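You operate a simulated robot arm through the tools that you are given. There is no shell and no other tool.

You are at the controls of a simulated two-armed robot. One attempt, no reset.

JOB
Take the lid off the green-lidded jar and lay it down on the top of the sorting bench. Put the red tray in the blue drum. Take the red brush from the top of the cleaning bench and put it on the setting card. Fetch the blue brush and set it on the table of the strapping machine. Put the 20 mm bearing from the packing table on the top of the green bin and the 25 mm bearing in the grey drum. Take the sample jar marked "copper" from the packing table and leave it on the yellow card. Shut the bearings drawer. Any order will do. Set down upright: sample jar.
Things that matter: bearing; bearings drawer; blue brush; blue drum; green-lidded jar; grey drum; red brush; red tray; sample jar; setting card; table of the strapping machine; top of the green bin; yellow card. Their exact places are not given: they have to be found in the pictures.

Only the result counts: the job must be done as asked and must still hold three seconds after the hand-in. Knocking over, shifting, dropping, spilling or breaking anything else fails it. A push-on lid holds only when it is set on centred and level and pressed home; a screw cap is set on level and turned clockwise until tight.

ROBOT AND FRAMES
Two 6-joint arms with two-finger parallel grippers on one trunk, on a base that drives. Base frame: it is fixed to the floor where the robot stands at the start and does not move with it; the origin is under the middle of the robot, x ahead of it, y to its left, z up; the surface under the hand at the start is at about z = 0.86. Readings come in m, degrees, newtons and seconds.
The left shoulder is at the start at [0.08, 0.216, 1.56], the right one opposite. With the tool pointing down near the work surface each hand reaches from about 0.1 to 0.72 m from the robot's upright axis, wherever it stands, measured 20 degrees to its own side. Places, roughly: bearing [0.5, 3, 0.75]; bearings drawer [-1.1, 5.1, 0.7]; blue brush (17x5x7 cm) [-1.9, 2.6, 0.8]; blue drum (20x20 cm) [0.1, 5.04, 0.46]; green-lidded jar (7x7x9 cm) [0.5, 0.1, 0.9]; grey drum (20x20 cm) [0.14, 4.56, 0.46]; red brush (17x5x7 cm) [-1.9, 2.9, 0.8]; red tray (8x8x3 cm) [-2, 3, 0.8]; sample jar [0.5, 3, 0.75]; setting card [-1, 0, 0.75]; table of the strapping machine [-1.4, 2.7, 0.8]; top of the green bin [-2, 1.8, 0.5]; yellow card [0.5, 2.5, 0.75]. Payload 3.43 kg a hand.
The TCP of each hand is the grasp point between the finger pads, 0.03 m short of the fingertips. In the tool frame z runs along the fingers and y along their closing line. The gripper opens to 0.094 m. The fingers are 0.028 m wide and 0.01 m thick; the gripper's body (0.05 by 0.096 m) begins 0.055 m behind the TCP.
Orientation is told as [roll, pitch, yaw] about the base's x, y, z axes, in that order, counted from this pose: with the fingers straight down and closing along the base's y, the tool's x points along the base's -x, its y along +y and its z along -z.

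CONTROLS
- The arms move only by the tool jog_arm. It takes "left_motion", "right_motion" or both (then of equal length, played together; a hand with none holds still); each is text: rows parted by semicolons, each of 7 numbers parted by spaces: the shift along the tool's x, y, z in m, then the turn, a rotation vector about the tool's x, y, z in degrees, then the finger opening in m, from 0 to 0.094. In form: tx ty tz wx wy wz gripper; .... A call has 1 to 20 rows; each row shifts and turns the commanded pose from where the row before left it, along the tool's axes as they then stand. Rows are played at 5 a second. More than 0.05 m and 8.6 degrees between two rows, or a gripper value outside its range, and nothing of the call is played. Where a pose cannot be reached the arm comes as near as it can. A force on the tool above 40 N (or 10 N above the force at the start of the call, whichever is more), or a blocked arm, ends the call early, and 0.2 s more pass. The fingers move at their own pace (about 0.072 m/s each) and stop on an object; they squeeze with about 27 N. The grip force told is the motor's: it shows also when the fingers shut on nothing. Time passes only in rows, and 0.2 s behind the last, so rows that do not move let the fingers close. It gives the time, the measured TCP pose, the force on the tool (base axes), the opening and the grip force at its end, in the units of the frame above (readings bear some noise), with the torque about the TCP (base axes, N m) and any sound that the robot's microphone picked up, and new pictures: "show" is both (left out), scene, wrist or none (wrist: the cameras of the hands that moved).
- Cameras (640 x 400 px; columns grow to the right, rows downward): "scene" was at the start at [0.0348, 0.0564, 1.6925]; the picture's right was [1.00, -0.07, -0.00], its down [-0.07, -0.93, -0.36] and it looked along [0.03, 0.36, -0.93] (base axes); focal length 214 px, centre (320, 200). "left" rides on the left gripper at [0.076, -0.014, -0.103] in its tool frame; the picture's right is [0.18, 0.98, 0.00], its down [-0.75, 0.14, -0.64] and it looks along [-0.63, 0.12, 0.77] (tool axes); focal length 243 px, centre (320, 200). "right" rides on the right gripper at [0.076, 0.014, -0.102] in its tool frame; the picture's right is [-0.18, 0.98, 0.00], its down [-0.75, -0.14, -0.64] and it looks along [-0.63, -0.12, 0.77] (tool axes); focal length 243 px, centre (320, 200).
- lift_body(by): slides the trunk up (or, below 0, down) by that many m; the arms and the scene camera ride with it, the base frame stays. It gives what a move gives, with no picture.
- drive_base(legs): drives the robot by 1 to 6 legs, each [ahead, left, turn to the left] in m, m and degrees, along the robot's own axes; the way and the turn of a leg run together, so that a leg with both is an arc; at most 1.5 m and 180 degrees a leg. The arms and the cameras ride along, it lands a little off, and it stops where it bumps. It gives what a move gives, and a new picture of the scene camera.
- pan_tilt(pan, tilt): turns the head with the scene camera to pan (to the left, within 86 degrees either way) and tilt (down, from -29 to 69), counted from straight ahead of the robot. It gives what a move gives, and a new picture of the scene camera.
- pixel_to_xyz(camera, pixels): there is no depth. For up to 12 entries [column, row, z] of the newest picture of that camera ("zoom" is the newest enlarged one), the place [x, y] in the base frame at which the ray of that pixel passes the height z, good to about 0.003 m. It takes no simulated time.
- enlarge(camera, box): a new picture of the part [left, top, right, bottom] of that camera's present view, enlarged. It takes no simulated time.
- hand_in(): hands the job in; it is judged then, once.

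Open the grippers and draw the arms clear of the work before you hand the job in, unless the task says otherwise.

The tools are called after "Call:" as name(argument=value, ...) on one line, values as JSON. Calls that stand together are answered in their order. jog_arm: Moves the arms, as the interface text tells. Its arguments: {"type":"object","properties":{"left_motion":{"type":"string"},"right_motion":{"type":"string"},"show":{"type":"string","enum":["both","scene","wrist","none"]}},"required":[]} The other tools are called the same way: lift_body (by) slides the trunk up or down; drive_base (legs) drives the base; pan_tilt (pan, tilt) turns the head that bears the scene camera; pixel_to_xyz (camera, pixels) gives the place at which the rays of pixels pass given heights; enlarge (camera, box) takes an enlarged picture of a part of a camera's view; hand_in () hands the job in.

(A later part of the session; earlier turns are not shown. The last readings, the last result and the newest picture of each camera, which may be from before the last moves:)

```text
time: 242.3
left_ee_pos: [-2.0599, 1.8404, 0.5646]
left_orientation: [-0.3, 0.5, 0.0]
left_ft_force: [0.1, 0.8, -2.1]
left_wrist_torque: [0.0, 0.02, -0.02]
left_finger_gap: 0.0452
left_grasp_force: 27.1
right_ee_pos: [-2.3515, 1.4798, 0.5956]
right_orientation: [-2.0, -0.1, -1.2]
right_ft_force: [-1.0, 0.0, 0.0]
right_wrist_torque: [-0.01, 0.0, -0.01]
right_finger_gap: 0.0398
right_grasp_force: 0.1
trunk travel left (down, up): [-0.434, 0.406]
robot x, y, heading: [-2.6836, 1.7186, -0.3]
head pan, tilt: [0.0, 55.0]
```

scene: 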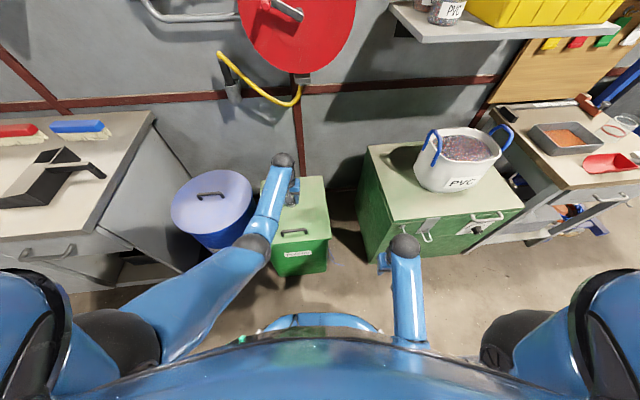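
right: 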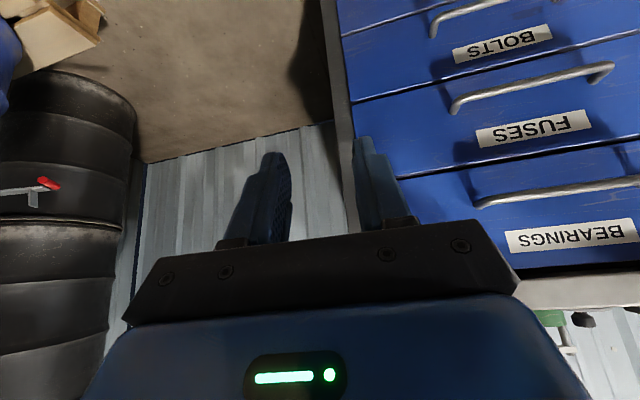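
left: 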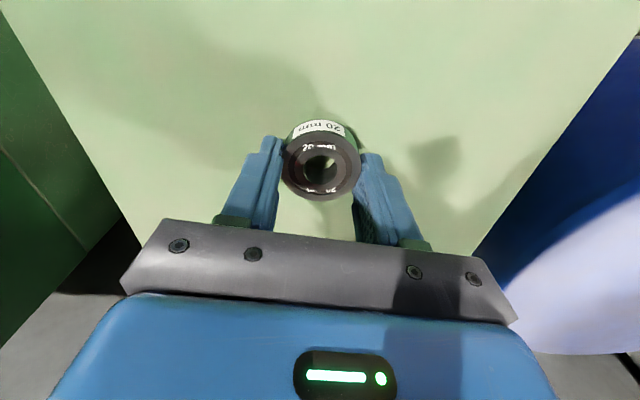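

Still free; a few more cm down in small steps.

Call:
jog_arm(left_motion="0 0 0.008 0 0 0 0.02; 0 0 0.007 0 0 0 0.02; 0 0 0.005 0 0 0 0.02; 0 0 0.004 0 0 0 0.02; 0 0 0 0 0 0 0.02", show="wrist")

```text
time: 243.2
left_ee_pos: [-2.0575, 1.8412, 0.5527]
left_orientation: [-0.3, 0.0, -0.1]
left_ft_force: [-11.5, 0.9, 21.5]
left_wrist_torque: [0.39, 0.15, 0.26]
left_finger_gap: 0.0453
left_grasp_force: 26.9
right_ee_pos: [-2.3527, 1.481, 0.5979]
right_orientation: [-2.0, -0.2, -1.1]
right_ft_force: [-0.3, -0.8, 0.5]
right_wrist_torque: [-0.01, 0.03, 0.03]
right_finger_gap: 0.04
right_grasp_force: 0.0
trunk travel left (down, up): [-0.434, 0.406]
robot x, y, heading: [-2.6825, 1.7203, -0.0]
head pan, tilt: [0.0, 55.0]
stopped in row 4 (left hand): the force on the tool passed its limit at 45 N (the readings are from after the stop); the commanded pose is now the measured one
```

left: 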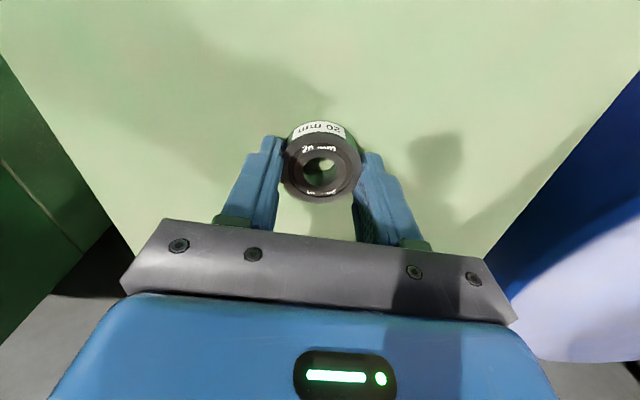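

Contact with the lid. I ease up 3 mm, open the fingers and lift away.

Call:
jog_arm(left_motion="0 0 -0.002 0 0 0 0.02; 0 0 0 0 0 0 0.055; 0 0 0 0 0 0 0.07; 0 0 0 0 0 0 0.07; 0 0 -0.03 0 0 0 0.07; 0 0 -0.04 0 0 0 0.07; 0 0 0 0 0 0 0.07", show="wrist")

```text
time: 244.8
left_ee_pos: [-2.0563, 1.8424, 0.6198]
left_orientation: [-0.3, 0.3, -0.1]
left_ft_force: [-0.3, 0.8, 0.6]
left_wrist_torque: [-0.01, 0.03, -0.02]
left_finger_gap: 0.0699
left_grasp_force: 0.0
right_ee_pos: [-2.3505, 1.4795, 0.5973]
right_orientation: [-2.0, 0.1, -1.2]
right_ft_force: [-0.2, 0.1, -0.1]
right_wrist_torque: [-0.02, 0.02, -0.02]
right_finger_gap: 0.04
right_grasp_force: 0.1
trunk travel left (down, up): [-0.434, 0.406]
robot x, y, heading: [-2.6796, 1.7168, 0.2]
head pan, tilt: [0.0, 55.0]
```

left: 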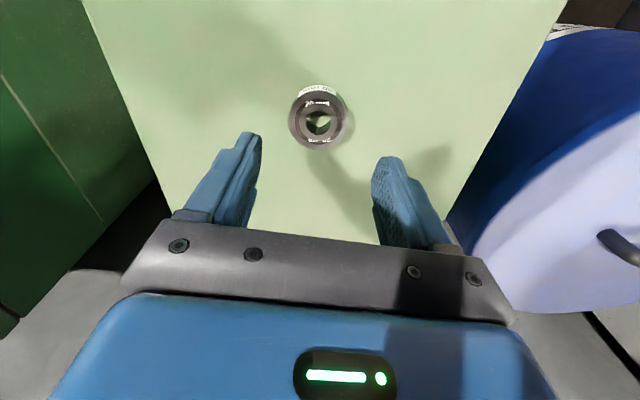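

The 20 mm bearing lies on the green bin's lid. I raise the trunk and retract the left hand.

Call:
lift_body(by=0.4)

Call:
jog_arm(left_motion="0.0386 0.0145 0 0 0 0 0.07; 0.0386 0.0145 0 0 0 0 0.07; 0.0386 0.0145 0 0 0 0 0.07; 0.0386 0.0145 0 0 0 0 0.07; 0.0386 0.0145 0 0 0 0 0.07; 0.0386 0.0145 0 0 0 0 0.07; 0.0386 0.0145 0 0 0 0 0.07; 0.0386 0.0145 0 0 0 0 0.07; 0.0386 0.0145 0 0 0 0 0.07; 0 0 0 0 0 0 0.07", show="scene")

```text
time: 248.7
left_ee_pos: [-2.0557, 1.8418, 1.0191]
left_orientation: [-0.3, 0.2, -0.1]
left_ft_force: [-0.6, 0.1, 0.3]
left_wrist_torque: [0.01, 0.0, -0.03]
left_finger_gap: 0.0699
left_grasp_force: 0.0
right_ee_pos: [-2.3508, 1.4805, 0.9969]
right_orientation: [-2.0, 0.0, -1.1]
right_ft_force: [0.4, 0.8, -0.6]
right_wrist_torque: [-0.02, 0.04, -0.01]
right_finger_gap: 0.04
right_grasp_force: 0.1
trunk travel left (down, up): [-0.834, 0.006]
robot x, y, heading: [-2.6821, 1.7175, -0.3]
head pan, tilt: [0.0, 55.0]
```

```text
time: 250.9
left_ee_pos: [-2.4047, 1.9728, 1.0202]
left_orientation: [-0.2, 0.2, -0.1]
left_ft_force: [-0.3, 0.8, 0.0]
left_wrist_torque: [0.0, 0.01, 0.0]
left_finger_gap: 0.0701
left_grasp_force: 0.1
right_ee_pos: [-2.3501, 1.4805, 0.9967]
right_orientation: [-2.1, 0.2, -1.2]
right_ft_force: [0.6, 0.4, 0.3]
right_wrist_torque: [0.0, 0.0, 0.02]
right_finger_gap: 0.04
right_grasp_force: 0.0
trunk travel left (down, up): [-0.834, 0.006]
robot x, y, heading: [-2.6855, 1.7187, -0.3]
head pan, tilt: [0.0, 55.0]
```

scene: 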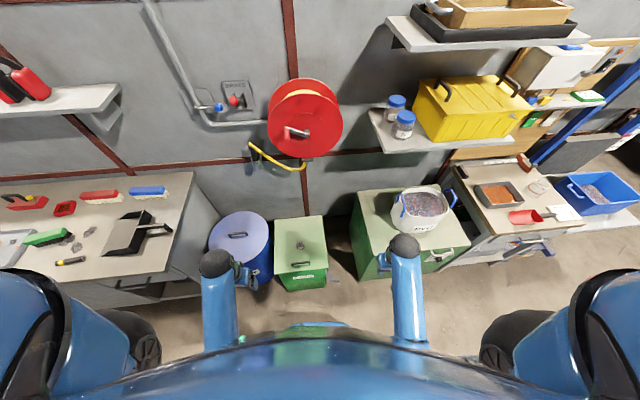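

The bearing rests on the green bin (300,246). Next I shift north along the cleaning bench.

Call:
drive_base(legs=[[-0.06, 0, 0.3], [0, 1.05, 0]])

```text
time: 256.8
left_ee_pos: [-2.4591, 3.0141, 1.0203]
left_orientation: [-0.3, 0.2, -0.5]
left_ft_force: [-0.7, 0.0, -0.4]
left_wrist_torque: [0.02, -0.01, -0.01]
left_finger_gap: 0.0703
left_grasp_force: 0.0
right_ee_pos: [-2.4087, 2.5189, 0.9948]
right_orientation: [-1.9, 0.1, -1.7]
right_ft_force: [0.1, -0.2, -0.7]
right_wrist_torque: [0.03, 0.01, 0.02]
right_finger_gap: 0.0399
right_grasp_force: 0.1
trunk travel left (down, up): [-0.834, 0.006]
robot x, y, heading: [-2.7424, 2.7631, -0.6]
head pan, tilt: [0.0, 55.0]
```

scene: 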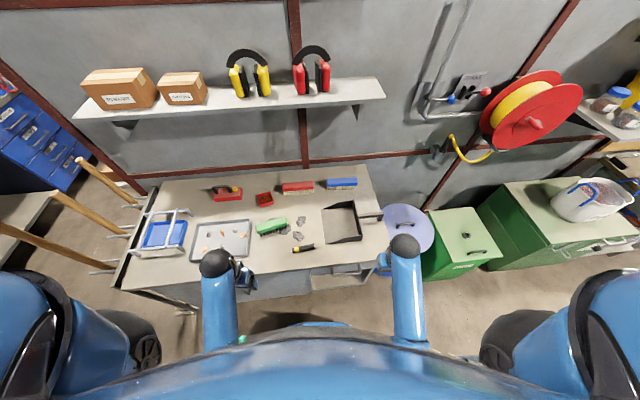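

I see the red tray (264,199), red brush (297,187), blue brush (341,183), and a shelf above the bench. I check the shelf's extent relative to the brushes.

Call:
pixel_to_xyz(camera="scene", pixels=[[230, 110, 1.15], [230, 110, 1.25], [230, 110, 1.35], [264, 199, 0.82], [297, 187, 0.86], [341, 183, 0.86], [380, 92, 1.25], [78, 118, 1.25], [250, 290, 0.8], [384, 252, 0.8], [120, 290, 0.8]])

Call:
enlarge(camera="scene", box=[180, 155, 400, 285])

Call:
enlarge(camera="scene", box=[60, 30, 400, 150])

```text
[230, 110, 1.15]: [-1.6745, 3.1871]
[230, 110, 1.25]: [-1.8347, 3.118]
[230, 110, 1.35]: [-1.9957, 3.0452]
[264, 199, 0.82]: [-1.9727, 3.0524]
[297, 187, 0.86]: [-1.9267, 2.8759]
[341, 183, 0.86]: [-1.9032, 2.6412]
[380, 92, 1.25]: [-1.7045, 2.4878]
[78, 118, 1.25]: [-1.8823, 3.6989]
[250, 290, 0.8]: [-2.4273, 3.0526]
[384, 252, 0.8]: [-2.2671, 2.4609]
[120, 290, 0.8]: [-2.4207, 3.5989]
```

```text
2.91 times, centred on (290, 220) of scene
```

zoom: 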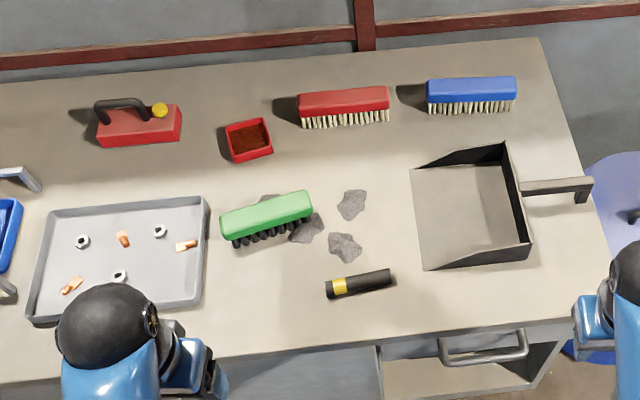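

```text
1.88 times, centred on (230, 90) of scene
```

zoom: 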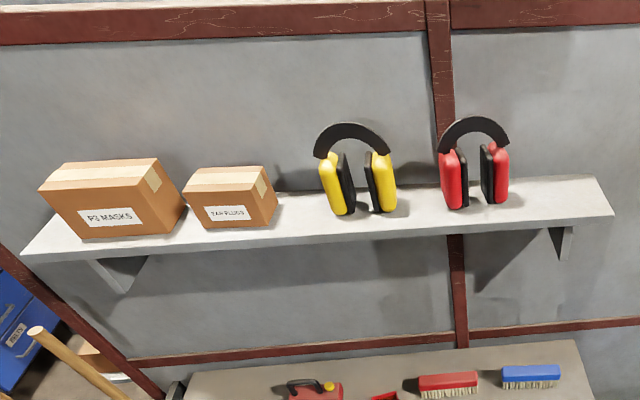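

Brushes stand about 10 cm in front of the shelf edge above; the tray is nearer. To gain reach for the left arm I turn the robot right by 30° so that its left shoulder comes forward.

Call:
drive_base(legs=[[0.02, 0.12, 0], [0, 0, -29.5]])

Call:
pan_tilt(pan=30, tilt=50)

```text
time: 259.5
left_ee_pos: [-2.35, 2.9626, 1.0197]
left_orientation: [-0.2, 0.2, -30.0]
left_ft_force: [-0.8, -0.3, -0.6]
left_wrist_torque: [-0.03, -0.02, -0.01]
left_finger_gap: 0.0699
left_grasp_force: 0.0
right_ee_pos: [-2.5502, 2.5085, 0.997]
right_orientation: [-2.1, 0.0, -31.1]
right_ft_force: [0.2, -0.6, 0.0]
right_wrist_torque: [0.0, -0.03, 0.0]
right_finger_gap: 0.0399
right_grasp_force: 0.1
trunk travel left (down, up): [-0.834, 0.006]
robot x, y, heading: [-2.7189, 2.8811, -30.0]
head pan, tilt: [0.0, 55.0]
```

scene: 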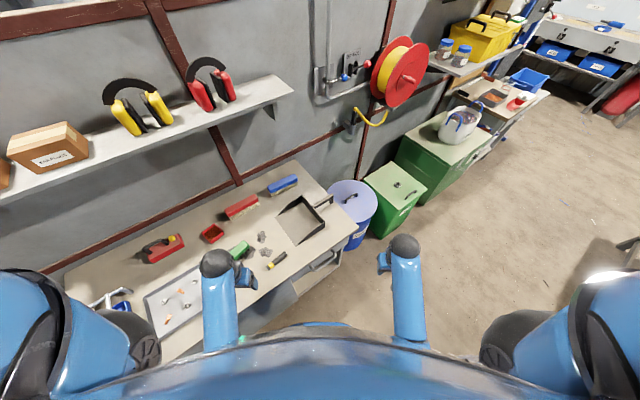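

```text
time: 260.5
left_ee_pos: [-2.35, 2.9635, 1.0204]
left_orientation: [-0.3, 0.2, -29.9]
left_ft_force: [-0.1, -0.1, 0.2]
left_wrist_torque: [0.0, 0.01, -0.03]
left_finger_gap: 0.0698
left_grasp_force: 0.0
right_ee_pos: [-2.5504, 2.5085, 0.9972]
right_orientation: [-2.0, -0.1, -31.0]
right_ft_force: [0.4, -0.4, -0.2]
right_wrist_torque: [-0.01, 0.01, -0.03]
right_finger_gap: 0.0398
right_grasp_force: 0.1
trunk travel left (down, up): [-0.834, 0.006]
robot x, y, heading: [-2.717, 2.8822, -30.2]
head pan, tilt: [30.0, 50.0]
```

scene: 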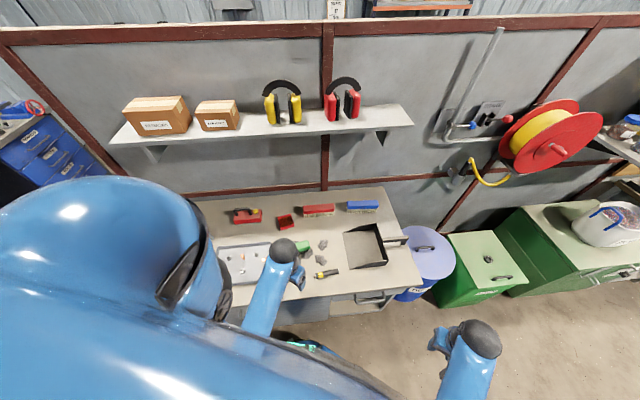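

Now I recompute tray and brush positions from this view.

Call:
enlarge(camera="scene", box=[220, 180, 420, 305])

Call:
pixel_to_xyz(camera="scene", pixels=[[285, 222, 0.82], [285, 222, 0.85], [319, 208, 0.86], [362, 204, 0.86], [303, 208, 0.86], [335, 206, 0.86]])

```text
3.20 times, centred on (320, 242) of scene
```

zoom: 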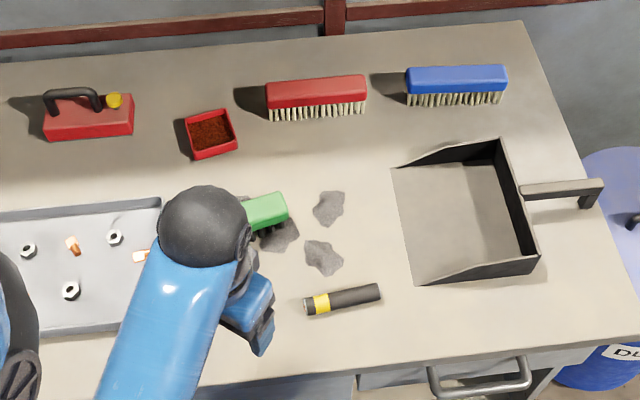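

```text
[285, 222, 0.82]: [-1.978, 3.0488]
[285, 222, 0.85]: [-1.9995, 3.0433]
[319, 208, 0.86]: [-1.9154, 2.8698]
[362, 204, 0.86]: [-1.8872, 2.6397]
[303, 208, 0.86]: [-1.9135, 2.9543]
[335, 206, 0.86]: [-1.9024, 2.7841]
```

Tray ≈(−1.98, 3.05), red brush ≈(−1.91, 2.87), blue brush ≈(−1.89, 2.64). I turn the left hand to yaw 0 and move it above the tray to look.

Call:
jog_arm(left_motion="-0.02 0 0 0 0 -7.5 0.09; -0.02 0 0 0 0 -7.5 0.09; -0.02 0 0 0 0 -7.5 0.09; -0.02 0 0 0 0 -7.5 0.09; -0.04 0.01 0 0 0 0 0.09; -0.04 0.02 0 0 0 0 0.09; -0.04 0.02 0 0 0 0 0.09; -0.04 0.02 0 0 0 0 0.09; -0.04 0.02 0 0 0 0 0.09; 0 0 0 0 0 0 0.09", show="both")

```text
time: 262.7
left_ee_pos: [-2.0753, 3.0263, 1.0189]
left_orientation: [-0.2, 0.4, -0.1]
left_ft_force: [-0.8, 0.1, -0.3]
left_wrist_torque: [-0.03, 0.02, -0.02]
left_finger_gap: 0.0901
left_grasp_force: 0.1
right_ee_pos: [-2.5503, 2.5098, 0.9968]
right_orientation: [-2.0, 0.0, -31.1]
right_ft_force: [0.1, -0.1, 0.2]
right_wrist_torque: [0.01, 0.0, 0.0]
right_finger_gap: 0.0399
right_grasp_force: 0.1
trunk travel left (down, up): [-0.834, 0.006]
robot x, y, heading: [-2.7166, 2.8804, -30.1]
head pan, tilt: [30.0, 50.0]
```

scene: 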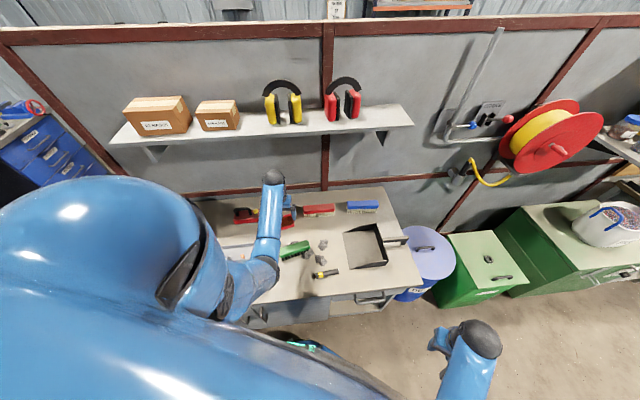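
left: 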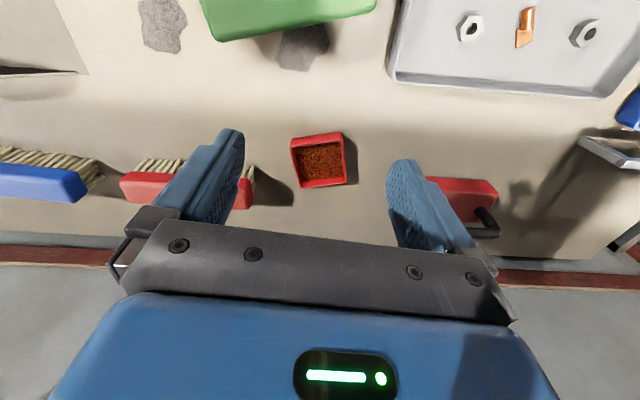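

The tray shows at (320,160) between the fingers. I compute its corners.

Call:
enlarge(camera="left", box=[256, 115, 384, 195])

Call:
pixel_to_xyz(camera="left", pixels=[[320, 160, 0.82], [320, 160, 0.85], [290, 139, 0.83], [342, 132, 0.83], [347, 180, 0.83], [302, 188, 0.83]])

```text
5.00 times, centred on (320, 155) of left
```

zoom: 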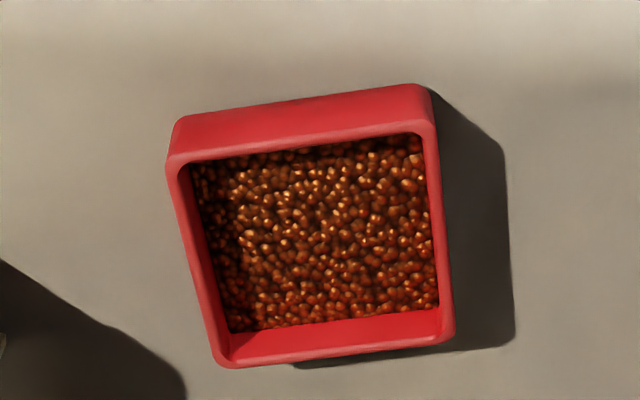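

```text
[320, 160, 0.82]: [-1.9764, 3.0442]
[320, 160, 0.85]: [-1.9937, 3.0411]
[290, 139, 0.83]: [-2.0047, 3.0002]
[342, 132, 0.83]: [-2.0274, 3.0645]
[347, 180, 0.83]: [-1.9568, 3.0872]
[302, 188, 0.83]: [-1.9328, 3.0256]
```

I refine using the rim's corners.

Call:
pixel_to_xyz(camera="left", pixels=[[290, 147, 0.83], [342, 140, 0.83], [346.4, 182, 0.83], [300.4, 187.4, 0.83], [290, 147, 0.85], [342, 140, 0.85], [346.4, 182, 0.85], [300.4, 187.4, 0.85]])

```text
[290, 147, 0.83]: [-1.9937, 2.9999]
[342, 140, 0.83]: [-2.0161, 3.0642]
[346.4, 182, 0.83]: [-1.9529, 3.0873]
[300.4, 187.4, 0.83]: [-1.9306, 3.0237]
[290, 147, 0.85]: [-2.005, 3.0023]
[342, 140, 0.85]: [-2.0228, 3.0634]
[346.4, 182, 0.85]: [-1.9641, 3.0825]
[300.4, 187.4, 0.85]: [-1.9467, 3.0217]
```

The tray is turned by about +20°. I rotate the left hand to yaw 20° over it, then lower the trunk by 0.1 for reach and look again.

Call:
jog_arm(left_motion="0 0 0 0 0 -6.7 0.09; 0 0 0 0 0 -6.7 0.09; 0 0 0 0 0 -6.7 0.09; -0.035 -0.005 0 0 0 0 0.09; -0.035 -0.005 0 0 0 0 0.09; 0 0 0 0 0 0 0.09", show="none")

Call:
lift_body(by=-0.11)

Call:
jog_arm(left_motion="0 0 0 0 0 0 0.094", show="wrist")

```text
time: 264.1
left_ee_pos: [-2.0057, 3.0418, 1.0185]
left_orientation: [-0.1, 0.3, 20.1]
left_ft_force: [-0.7, 0.3, 0.2]
left_wrist_torque: [0.0, 0.0, -0.03]
left_finger_gap: 0.09
left_grasp_force: 0.0
right_ee_pos: [-2.5504, 2.5088, 0.9969]
right_orientation: [-2.0, 0.0, -31.2]
right_ft_force: [0.2, 0.6, 0.9]
right_wrist_torque: [-0.02, 0.0, 0.0]
right_finger_gap: 0.0402
right_grasp_force: 0.1
trunk travel left (down, up): [-0.834, 0.006]
robot x, y, heading: [-2.7198, 2.8798, -29.9]
head pan, tilt: [30.0, 50.0]
```

```text
time: 265.5
left_ee_pos: [-2.0061, 3.0422, 0.9083]
left_orientation: [-0.1, 0.3, 20.1]
left_ft_force: [0.2, 0.0, 0.1]
left_wrist_torque: [-0.03, 0.03, -0.01]
left_finger_gap: 0.0899
left_grasp_force: 0.1
right_ee_pos: [-2.5509, 2.5088, 0.8866]
right_orientation: [-2.1, -0.1, -31.1]
right_ft_force: [0.1, 0.1, 0.1]
right_wrist_torque: [-0.01, -0.03, 0.0]
right_finger_gap: 0.0398
right_grasp_force: 0.1
trunk travel left (down, up): [-0.724, 0.116]
robot x, y, heading: [-2.7196, 2.8796, -30.0]
head pan, tilt: [30.0, 50.0]
```

```text
time: 265.9
left_ee_pos: [-2.0072, 3.041, 0.9094]
left_orientation: [-0.1, 0.5, 20.1]
left_ft_force: [0.5, -1.2, 0.5]
left_wrist_torque: [0.03, -0.02, -0.03]
left_finger_gap: 0.0939
left_grasp_force: 0.0
right_ee_pos: [-2.5499, 2.5083, 0.8863]
right_orientation: [-1.9, 0.2, -31.1]
right_ft_force: [-0.1, -0.9, -0.1]
right_wrist_torque: [0.0, 0.01, 0.02]
right_finger_gap: 0.0399
right_grasp_force: 0.1
trunk travel left (down, up): [-0.724, 0.116]
robot x, y, heading: [-2.7202, 2.8805, -30.1]
head pan, tilt: [30.0, 50.0]
```

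left: 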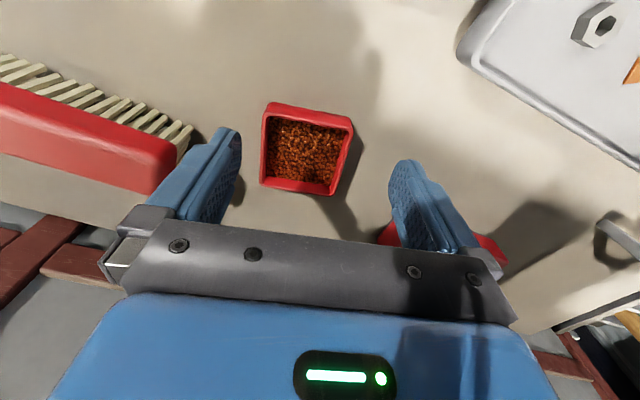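

I enlarge to measure the tray's rim from this closer view.

Call:
enlarge(camera="left", box=[230, 90, 390, 210])

```text
3.33 times, centred on (310, 150) of left
```

zoom: 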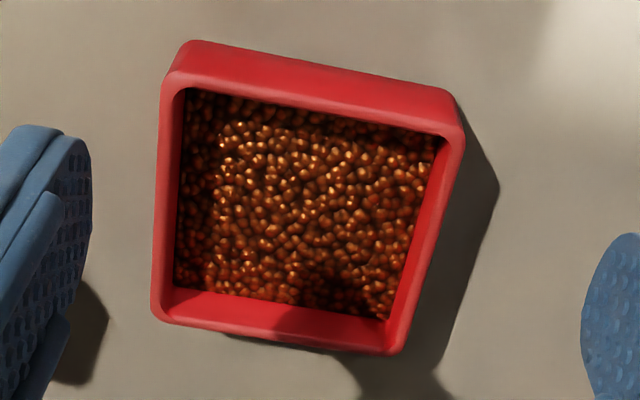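

Call:
pixel_to_xyz(camera="left", pixels=[[262.6, 116.4, 0.82], [352.9, 129, 0.82], [334, 195, 0.82], [259.6, 184.5, 0.82], [262.6, 116.4, 0.79], [352.9, 129, 0.79], [334, 195, 0.79], [259.6, 184.5, 0.79]])

```text
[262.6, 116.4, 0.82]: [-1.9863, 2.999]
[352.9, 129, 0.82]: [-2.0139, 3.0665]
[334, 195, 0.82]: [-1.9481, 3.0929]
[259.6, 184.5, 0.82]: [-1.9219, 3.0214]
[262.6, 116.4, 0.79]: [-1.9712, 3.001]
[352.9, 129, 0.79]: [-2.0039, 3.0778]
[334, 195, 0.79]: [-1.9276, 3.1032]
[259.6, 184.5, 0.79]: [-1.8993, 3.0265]
```

Tray centre is about (−1.962, 3.047), yaw about 22°, rim z≈0.81. I align and descend to just above the rim.

Call:
jog_arm(left_motion="0 0 0 0 0 -2 0.094; -0.0443 -0.011 0 0 0 0 0.094; 0 0 0.025 0 0 0 0.094; 0 0 0.02 0 0 0 0.094; 0 0 0 0 0 0 0.094", show="wrist")

Call:
enlarge(camera="left", box=[200, 90, 440, 240])

```text
time: 267.1
left_ee_pos: [-1.9615, 3.0493, 0.864]
left_orientation: [-0.1, 0.4, 22.0]
left_ft_force: [0.3, 0.3, 0.2]
left_wrist_torque: [0.03, 0.0, -0.02]
left_finger_gap: 0.0939
left_grasp_force: 0.2
right_ee_pos: [-2.5501, 2.5094, 0.8875]
right_orientation: [-2.0, 0.1, -31.0]
right_ft_force: [1.2, 0.2, 0.1]
right_wrist_torque: [-0.02, 0.0, 0.01]
right_finger_gap: 0.0399
right_grasp_force: 0.1
trunk travel left (down, up): [-0.724, 0.116]
robot x, y, heading: [-2.7206, 2.8765, -30.0]
head pan, tilt: [30.0, 50.0]
```

left: 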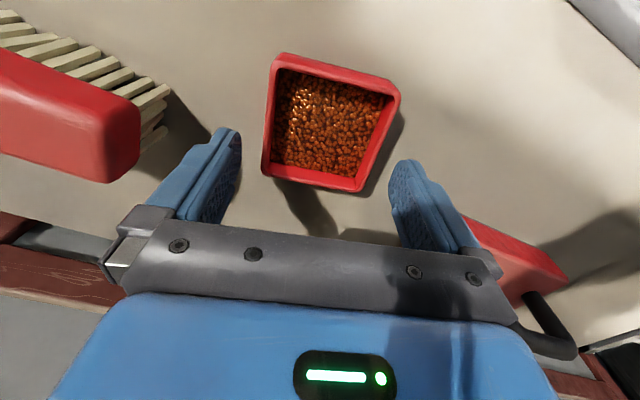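

```text
2.67 times, centred on (320, 165) of left
```

zoom: 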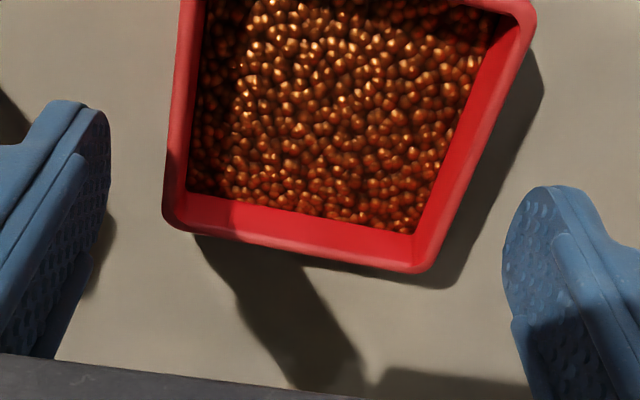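

The tray is nearly centred. I verify the yaw from the corners.

Call:
pixel_to_xyz(camera="left", pixels=[[271, 68, 0.81], [399, 97, 0.81], [358, 190, 0.81], [263, 177, 0.81]])

```text
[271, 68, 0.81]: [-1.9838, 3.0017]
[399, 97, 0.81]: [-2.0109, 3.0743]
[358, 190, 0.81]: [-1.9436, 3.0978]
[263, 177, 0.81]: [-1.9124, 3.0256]
```

Centre matches the hand. I trim yaw by 1.5° and lower around the tray until near the bench.

Call:
jog_arm(left_motion="0 0 0 0 0 1.5 0.094; 0 0 0.02 0 0 0 0.094; 0 0 0.015 0 0 0 0.094; 0 0 0.008 0 0 0 0.094; 0 0 0.004 0 0 0 0.094; 0 0 0 0 0 0 0.094", show="wrist")

```text
time: 268.3
left_ee_pos: [-1.9614, 3.0488, 0.8308]
left_orientation: [-0.3, -0.5, 20.5]
left_ft_force: [-10.2, -2.3, 20.9]
left_wrist_torque: [0.8, 0.94, 0.54]
left_finger_gap: 0.0938
left_grasp_force: 0.1
left hand out of reach, approached as far as the arm can: row 4
right_ee_pos: [-2.5536, 2.5078, 0.8872]
right_orientation: [-1.8, -0.1, -31.3]
right_ft_force: [0.2, 0.0, -0.2]
right_wrist_torque: [-0.01, -0.04, 0.01]
right_finger_gap: 0.0399
right_grasp_force: 0.0
trunk travel left (down, up): [-0.724, 0.116]
robot x, y, heading: [-2.7213, 2.8839, -30.3]
head pan, tilt: [30.0, 50.0]
stopped in row 5 (left hand): the force on the tool passed its limit at 44 N (the readings are from after the stop); the commanded pose is now the measured one
```

left: 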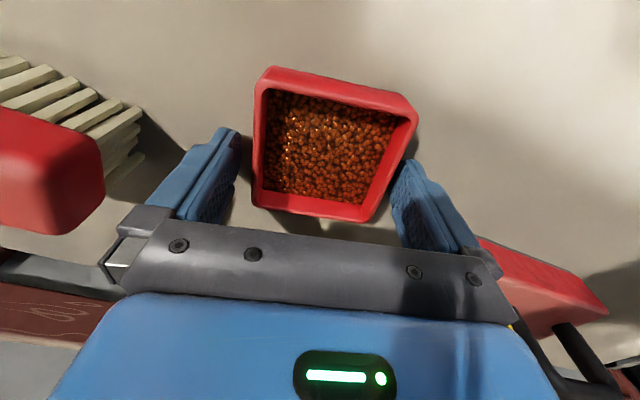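

Contact at tip height ≈0.80, probably the bench. I check the tray's position again in this view.

Call:
enlarge(camera="left", box=[200, 50, 440, 240])

Call:
pixel_to_xyz(camera="left", pixels=[[258, 85, 0.83], [416, 117, 0.83], [366, 220, 0.83], [254, 205, 0.83], [258, 85, 0.81], [416, 117, 0.81], [366, 220, 0.81], [254, 205, 0.81]])

```text
2.11 times, centred on (320, 145) of left
```

zoom: 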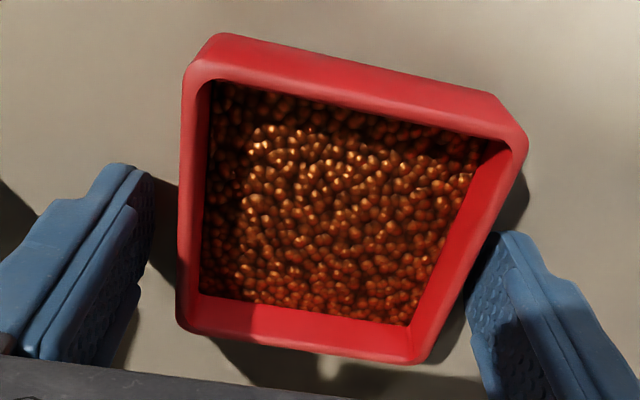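

```text
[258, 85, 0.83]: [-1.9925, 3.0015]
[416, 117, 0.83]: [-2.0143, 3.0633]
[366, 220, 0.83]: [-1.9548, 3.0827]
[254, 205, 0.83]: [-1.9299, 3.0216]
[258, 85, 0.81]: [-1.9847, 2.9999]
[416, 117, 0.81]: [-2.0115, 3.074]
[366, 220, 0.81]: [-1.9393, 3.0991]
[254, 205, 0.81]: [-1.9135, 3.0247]
```

The tray is centred across the fingers and 6 mm nearer the robot than the TCP. I rise 2 mm, shift 6 mm back and close.

Call:
jog_arm(left_motion="0 0 -0.002 0 0 0 0.094; 0.006 0 0 0 0 0 0.094; 0 0 0 0 0 0 0.06; 0 0 0 0 0 0 0.05; 0 0 0 0 0 0 0.05; 0 0 0 0 0 0 0.05; 0 0 0 0 0 0 0.05", show="wrist")

```text
time: 269.9
left_ee_pos: [-1.9646, 3.0475, 0.8307]
left_orientation: [-0.3, -0.7, 20.4]
left_ft_force: [5.7, 4.3, 20.5]
left_wrist_torque: [0.6, 0.28, -0.31]
left_finger_gap: 0.0739
left_grasp_force: 26.8
right_ee_pos: [-2.5513, 2.5075, 0.8863]
right_orientation: [-1.9, 0.0, -31.1]
right_ft_force: [-0.2, -0.5, -0.1]
right_wrist_torque: [0.01, 0.01, -0.01]
right_finger_gap: 0.0399
right_grasp_force: 0.0
trunk travel left (down, up): [-0.724, 0.116]
robot x, y, heading: [-2.7192, 2.8847, -30.0]
head pan, tilt: [30.0, 50.0]
```

left: 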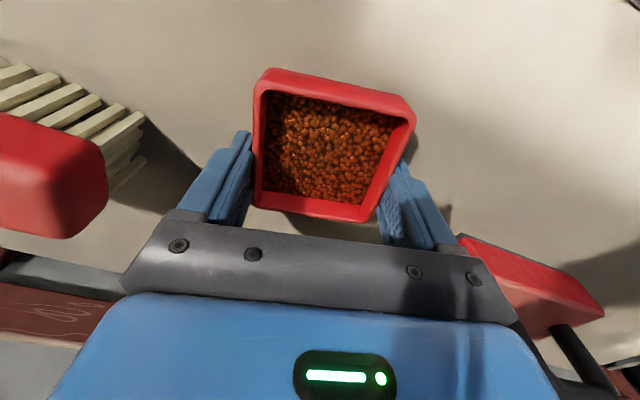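

The tray is between the fingers (gap 73.9 mm) but held a bit toward its far half, and I'm pressing on the bench. I open, rise 3 mm, shift 10 mm back toward the robot and close again.

Call:
jog_arm(left_motion="0 0 0 0 0 0 0.09; 0 0 -0.004 0 0 0 0.094; 0.01 0 0 0 0 0 0.094; 0 0 0 0 0 0 0.094; 0 0 0 0 0 0 0.06; 0 0 0 0 0 0 0.05; 0 0 0 0 0 0 0.05; 0 0 0 0 0 0 0.05", show="wrist")

```text
time: 270.6
left_ee_pos: [-1.9687, 3.0464, 0.83]
left_orientation: [-0.2, -0.2, 20.3]
left_ft_force: [-0.8, -0.5, 0.5]
left_wrist_torque: [-0.01, -0.02, 0.04]
left_finger_gap: 0.0939
left_grasp_force: 0.0
right_ee_pos: [-2.5509, 2.5093, 0.887]
right_orientation: [-2.2, 0.0, -31.2]
right_ft_force: [0.2, -0.2, 0.1]
right_wrist_torque: [0.01, -0.02, -0.01]
right_finger_gap: 0.0401
right_grasp_force: 0.0
trunk travel left (down, up): [-0.724, 0.116]
robot x, y, heading: [-2.7164, 2.8784, -30.4]
head pan, tilt: [30.0, 50.0]
stopped in row 3 (left hand): the force on the tool passed its limit at 44 N (the readings are from after the stop); the commanded pose is now the measured one
```

left: 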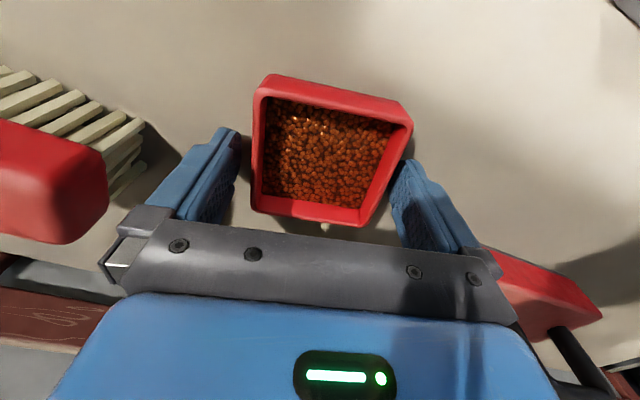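

Force is now near zero. I rise 3 mm, shift 8 mm back, then close.

Call:
jog_arm(left_motion="0 0 -0.003 0 0 0 0.094; 0.004 0 0 0 0 0 0.094; 0.004 0 0 0 0 0 0.094; 0 0 0 0 0 0 0.07; 0 0 0 0 0 0 0.05; 0 0 0 0 0 0 0.05; 0 0 0 0 0 0 0.05; 0 0 0 0 0 0 0.05", show="wrist")

```text
time: 272.4
left_ee_pos: [-1.9746, 3.0424, 0.8334]
left_orientation: [-0.1, -0.2, 20.3]
left_ft_force: [0.1, 0.4, 1.9]
left_wrist_torque: [0.04, 0.08, -0.06]
left_finger_gap: 0.0738
left_grasp_force: 27.3
right_ee_pos: [-2.5503, 2.5081, 0.8868]
right_orientation: [-2.1, 0.0, -31.2]
right_ft_force: [0.0, 0.0, -0.7]
right_wrist_torque: [0.0, -0.03, 0.01]
right_finger_gap: 0.0402
right_grasp_force: 0.0
trunk travel left (down, up): [-0.724, 0.116]
robot x, y, heading: [-2.7167, 2.8772, -30.3]
head pan, tilt: [30.0, 50.0]
```

left: 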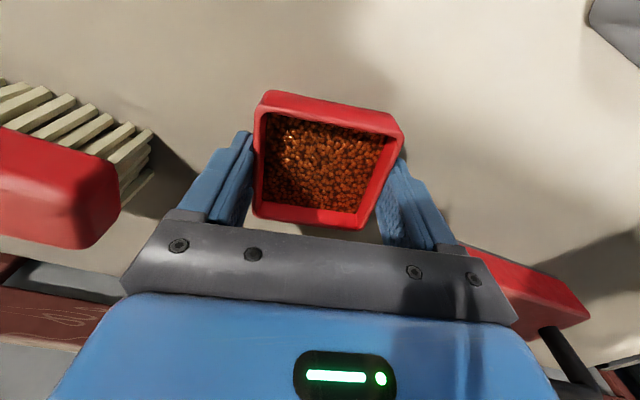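

Now it's gripped nearly at its middle (gap 73.8 mm). I lift slowly and check.

Call:
jog_arm(left_motion="0 0 -0.01 0 0 0 0.05; 0 0 -0.02 0 0 0 0.05; 0 0 -0.03 0 0 0 0.05; 0 0 0 0 0 0 0.05", show="wrist")

```text
time: 273.4
left_ee_pos: [-1.9752, 3.0424, 0.8928]
left_orientation: [-0.2, 0.0, 20.4]
left_ft_force: [0.6, 0.1, -1.1]
left_wrist_torque: [0.02, 0.02, 0.0]
left_finger_gap: 0.0736
left_grasp_force: 26.3
right_ee_pos: [-2.5496, 2.5085, 0.8871]
right_orientation: [-2.0, 0.1, -31.1]
right_ft_force: [-0.9, 0.1, 1.4]
right_wrist_torque: [-0.03, 0.0, -0.03]
right_finger_gap: 0.0403
right_grasp_force: 0.1
trunk travel left (down, up): [-0.724, 0.116]
robot x, y, heading: [-2.7196, 2.8845, -30.1]
head pan, tilt: [30.0, 50.0]
```

left: 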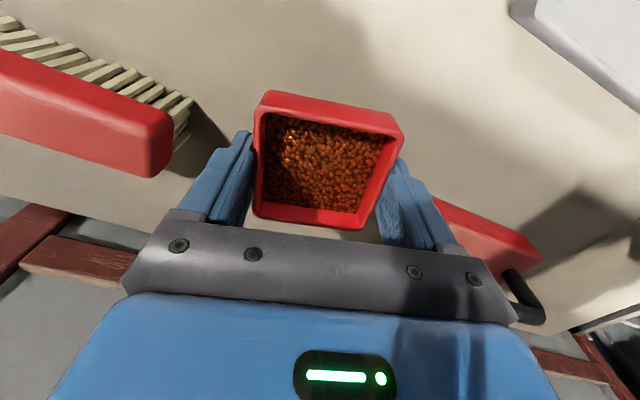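

The tray is held level. I raise the trunk, turn the hand in place to yaw −30°, and draw it back.

Call:
lift_body(by=0.11)

Call:
jog_arm(left_motion="0 0 0 0 0 6.25 0.05; 0 0 0 0 0 6.25 0.05; 0 0 0 0 0 6.25 0.05; 0 0 0 0 0 6.25 0.05; 0 0 0 0 0 6.25 0.05; 0 0 0 0 0 6.25 0.05; 0 0 0 0 0 6.25 0.05; 0 0 0 0 0 6.25 0.05; 0.0357 -0.032 0 0 0 0 0.05; 0.0357 -0.032 0 0 0 0 0.05; 0.0357 -0.032 0 0 0 0 0.05; 0.0357 -0.032 0 0 0 0 0.05; 0.0357 -0.032 0 0 0 0 0.05; 0.0357 -0.032 0 0 0 0 0.05; 0.0357 -0.032 0 0 0 0 0.05; 0.0357 -0.032 0 0 0 0 0.05; 0 0 0 0 0 0 0.05", show="both")

```text
time: 274.8
left_ee_pos: [-1.9743, 3.0431, 1.0024]
left_orientation: [-0.2, -0.1, 20.4]
left_ft_force: [0.6, 0.5, -0.9]
left_wrist_torque: [0.01, 0.0, 0.0]
left_finger_gap: 0.0739
left_grasp_force: 27.0
right_ee_pos: [-2.5496, 2.5089, 0.9966]
right_orientation: [-2.1, 0.1, -31.2]
right_ft_force: [-0.6, 0.3, 0.0]
right_wrist_torque: [-0.03, 0.0, 0.04]
right_finger_gap: 0.0396
right_grasp_force: 0.1
trunk travel left (down, up): [-0.834, 0.006]
robot x, y, heading: [-2.7169, 2.8808, -30.2]
head pan, tilt: [30.0, 50.0]
```

```text
time: 278.4
left_ee_pos: [-2.3497, 2.9626, 1.0028]
left_orientation: [0.0, -0.2, -29.5]
left_ft_force: [-0.7, -0.7, -1.6]
left_wrist_torque: [-0.01, 0.03, 0.0]
left_finger_gap: 0.0738
left_grasp_force: 26.1
right_ee_pos: [-2.5495, 2.5084, 0.9965]
right_orientation: [-2.1, 0.1, -31.2]
right_ft_force: [-0.1, 0.6, 0.3]
right_wrist_torque: [-0.02, 0.02, 0.02]
right_finger_gap: 0.04
right_grasp_force: 0.1
trunk travel left (down, up): [-0.834, 0.006]
robot x, y, heading: [-2.7196, 2.8819, -30.4]
head pan, tilt: [30.0, 50.0]
```

scene: 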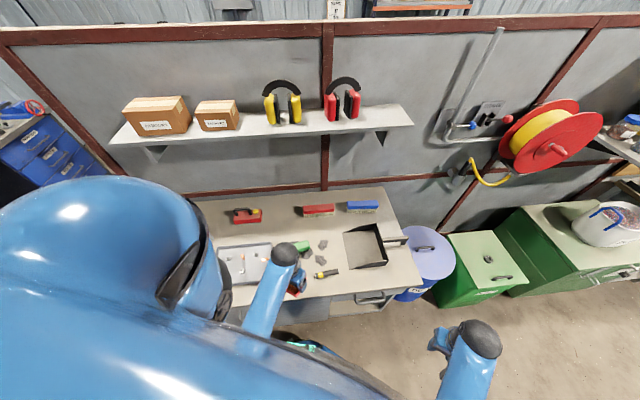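
left: 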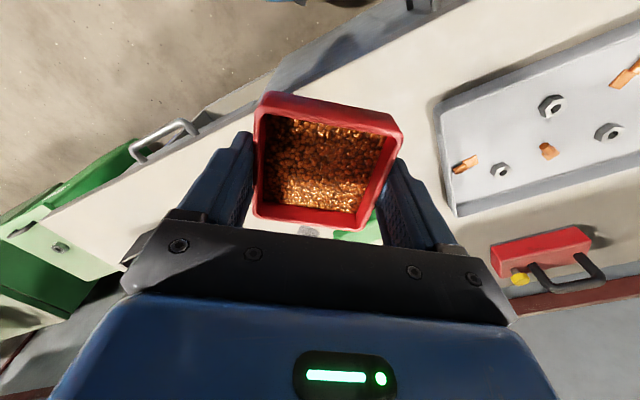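

The tray is with me. I compute the blue brush's ends for its orientation, before turning for the right arm.

Call:
enlarge(camera="scene", box=[290, 185, 410, 260])

Call:
pixel_to_xyz(camera="scene", pixels=[[347, 204, 0.86], [378.5, 203, 0.86], [347, 204, 0.85], [378.5, 203, 0.85], [363, 203.5, 0.86], [303.5, 208, 0.86], [335, 206.5, 0.86]])

```text
5.33 times, centred on (350, 222) of scene
```

zoom: 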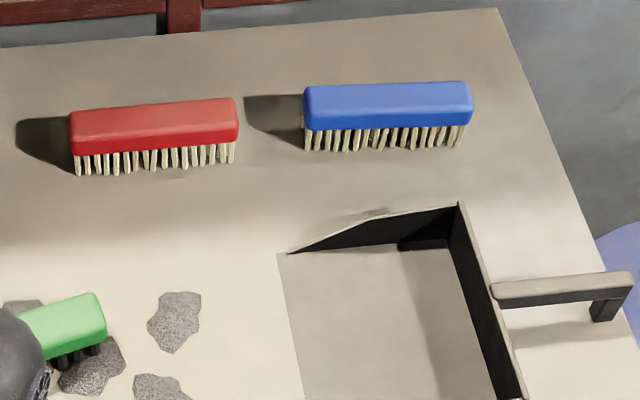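

```text
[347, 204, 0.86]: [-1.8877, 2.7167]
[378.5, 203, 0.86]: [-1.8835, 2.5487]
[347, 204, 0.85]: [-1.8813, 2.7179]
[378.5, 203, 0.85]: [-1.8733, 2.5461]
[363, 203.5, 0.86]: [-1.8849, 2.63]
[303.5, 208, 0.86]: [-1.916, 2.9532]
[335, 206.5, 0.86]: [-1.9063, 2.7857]
```

Blue brush centre ≈(−1.888, 2.63), long axis along y. I shift 9 cm south and turn left 60° so the right shoulder comes forward.

Call:
drive_base(legs=[[0.045, -0.078, 0], [0, 0, 60]])

Call:
pan_tilt(pan=-30, tilt=50)

```text
time: 282.1
left_ee_pos: [-2.6048, 3.15, 1.0033]
left_orientation: [0.1, -0.2, 30.7]
left_ft_force: [-0.1, -0.8, -1.0]
left_wrist_torque: [0.0, 0.01, -0.02]
left_finger_gap: 0.0739
left_grasp_force: 26.7
right_ee_pos: [-2.3105, 2.7524, 0.997]
right_orientation: [-2.0, 0.0, 29.1]
right_ft_force: [-0.3, 0.0, 0.0]
right_wrist_torque: [0.0, 0.02, 0.01]
right_finger_gap: 0.0403
right_grasp_force: 0.1
trunk travel left (down, up): [-0.834, 0.006]
robot x, y, heading: [-2.7187, 2.791, 29.9]
head pan, tilt: [30.0, 50.0]
```

scene: 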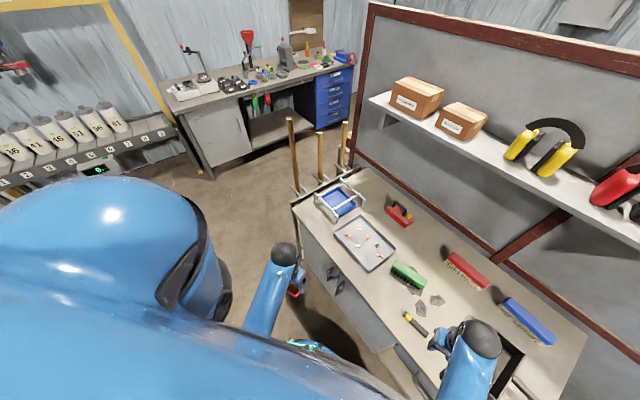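

```text
time: 283.4
left_ee_pos: [-2.6048, 3.1515, 1.0019]
left_orientation: [0.1, -0.2, 30.7]
left_ft_force: [0.2, 0.6, -0.8]
left_wrist_torque: [-0.07, 0.0, 0.01]
left_finger_gap: 0.0737
left_grasp_force: 27.0
right_ee_pos: [-2.3109, 2.7538, 0.9971]
right_orientation: [-2.0, 0.0, 29.0]
right_ft_force: [-0.4, -0.2, 0.4]
right_wrist_torque: [-0.01, 0.01, -0.01]
right_finger_gap: 0.0398
right_grasp_force: 0.1
trunk travel left (down, up): [-0.834, 0.006]
robot x, y, heading: [-2.7172, 2.7937, 30.1]
head pan, tilt: [-30.0, 50.0]
```

scene: 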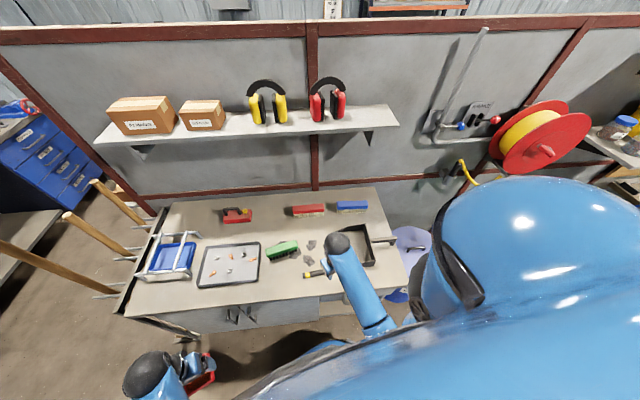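

I rotate the right hand to yaw ≈91° (closing across the brush) in place, correcting its small roll.

Call:
jog_arm(right_motion="0 0 0 -2 0 0 0.06; 0 0 0 0 0 -7.8 0.06; 0 0 0 0 0 -7.8 0.06; 0 0 0 0 0 -7.8 0.07; 0 0 0 0 0 -7.8 0.08; 0 0 0 0 0 -7.8 0.09; 0 0 0 0 0 -7.8 0.09; 0 0 0 0 0 -7.8 0.09; 0 0 0 0 0 -7.8 0.09; 0 0 0 0 0 0 0.09", show="both")

```text
time: 285.6
left_ee_pos: [-2.6039, 3.1507, 1.0037]
left_orientation: [0.1, -0.1, 30.6]
left_ft_force: [0.1, -0.3, -1.3]
left_wrist_torque: [-0.01, 0.0, 0.0]
left_finger_gap: 0.0738
left_grasp_force: 26.7
right_ee_pos: [-2.3119, 2.7524, 0.9978]
right_orientation: [-0.1, 0.1, 91.6]
right_ft_force: [0.0, -0.7, -0.2]
right_wrist_torque: [-0.01, 0.0, 0.02]
right_finger_gap: 0.09
right_grasp_force: 0.1
trunk travel left (down, up): [-0.834, 0.006]
robot x, y, heading: [-2.7185, 2.7933, 30.0]
head pan, tilt: [-30.0, 50.0]
```

scene: 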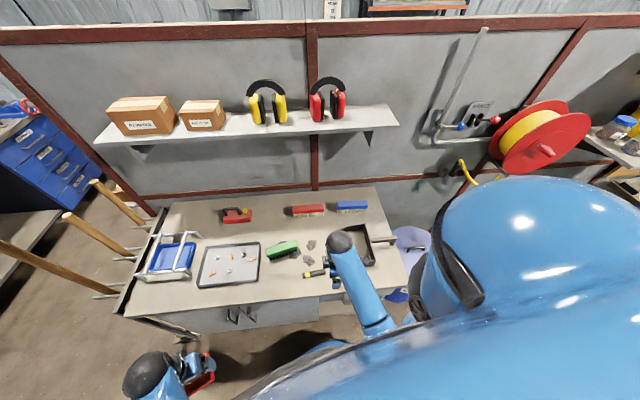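
right: 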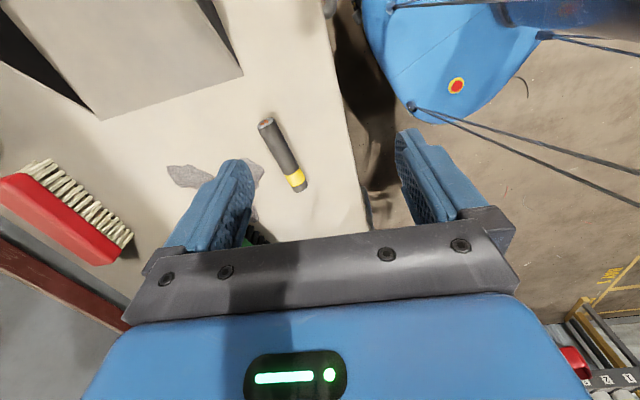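

Yaw is 91.6°. Before going to the back of the bench I check the shelf's front edge in this view against the brush.

Call:
pixel_to_xyz(camera="scene", pixels=[[398, 124, 1.25], [398, 124, 1.3], [300, 135, 1.25], [300, 135, 1.3], [105, 144, 1.25], [105, 144, 1.3], [351, 207, 0.867], [308, 210, 0.867]])

```text
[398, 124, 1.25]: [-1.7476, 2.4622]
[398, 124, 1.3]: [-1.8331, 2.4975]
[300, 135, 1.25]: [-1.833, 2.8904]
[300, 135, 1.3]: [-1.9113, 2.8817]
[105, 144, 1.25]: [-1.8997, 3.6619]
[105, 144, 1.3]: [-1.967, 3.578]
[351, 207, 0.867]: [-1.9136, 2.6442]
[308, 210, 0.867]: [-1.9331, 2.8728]
```

The brush is about 5+ cm in front of the shelf edge, so I keep the wrist low: lower the trunk 0.08 and move toward the brush with the tips ~2 cm above it, stopping short for a look.

Call:
lift_body(by=-0.075)

Call:
jog_arm(right_motion="0.0134 -0.042 0 0 0 0 0.09; 0.0134 -0.042 0 0 0 0 0.09; 0.0134 -0.042 0 0 0 0 0.09; 0.0134 -0.042 0 0 0 0 0.09; 0.0134 -0.042 0 0 0 0 0.09; 0.0134 -0.042 0 0 0 0 0.09; 0.0134 -0.042 0 0 0 0 0.09; 0 0 0 0 0 0 0.09", show="both")

```text
time: 286.8
left_ee_pos: [-2.6053, 3.1508, 0.9271]
left_orientation: [0.1, -0.2, 30.7]
left_ft_force: [-0.4, -0.1, -0.8]
left_wrist_torque: [-0.02, 0.04, 0.03]
left_finger_gap: 0.0736
left_grasp_force: 26.9
right_ee_pos: [-2.3107, 2.7521, 0.9229]
right_orientation: [0.0, 0.0, 91.5]
right_ft_force: [0.4, 0.4, -0.4]
right_wrist_torque: [0.01, 0.01, 0.04]
right_finger_gap: 0.0901
right_grasp_force: 0.1
trunk travel left (down, up): [-0.759, 0.081]
robot x, y, heading: [-2.719, 2.7919, 30.2]
head pan, tilt: [-30.0, 50.0]
```

```text
time: 288.6
left_ee_pos: [-2.6038, 3.1511, 0.9281]
left_orientation: [0.0, -0.2, 30.6]
left_ft_force: [0.3, 0.1, -0.9]
left_wrist_torque: [0.0, 0.04, -0.01]
left_finger_gap: 0.0736
left_grasp_force: 26.7
right_ee_pos: [-2.0159, 2.6662, 0.9212]
right_orientation: [0.0, 0.0, 91.4]
right_ft_force: [0.2, -0.2, 1.4]
right_wrist_torque: [-0.01, -0.04, 0.03]
right_finger_gap: 0.09
right_grasp_force: 0.1
trunk travel left (down, up): [-0.759, 0.081]
robot x, y, heading: [-2.7178, 2.7931, 29.9]
head pan, tilt: [-30.0, 50.0]
```

scene: 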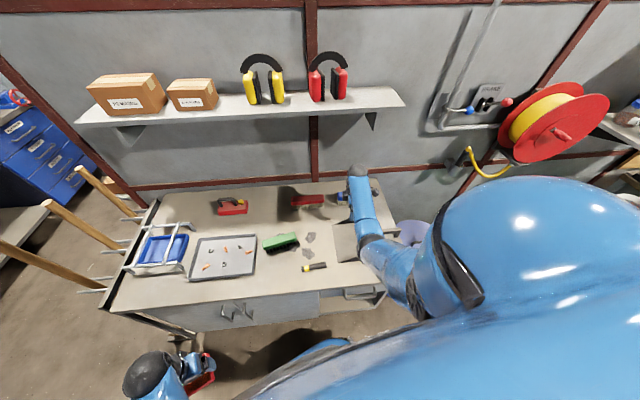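
right: 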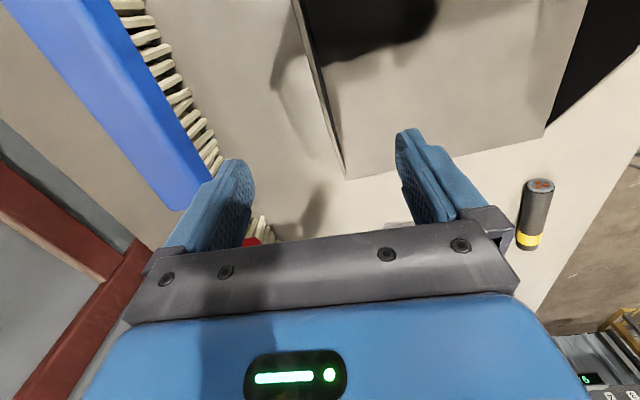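

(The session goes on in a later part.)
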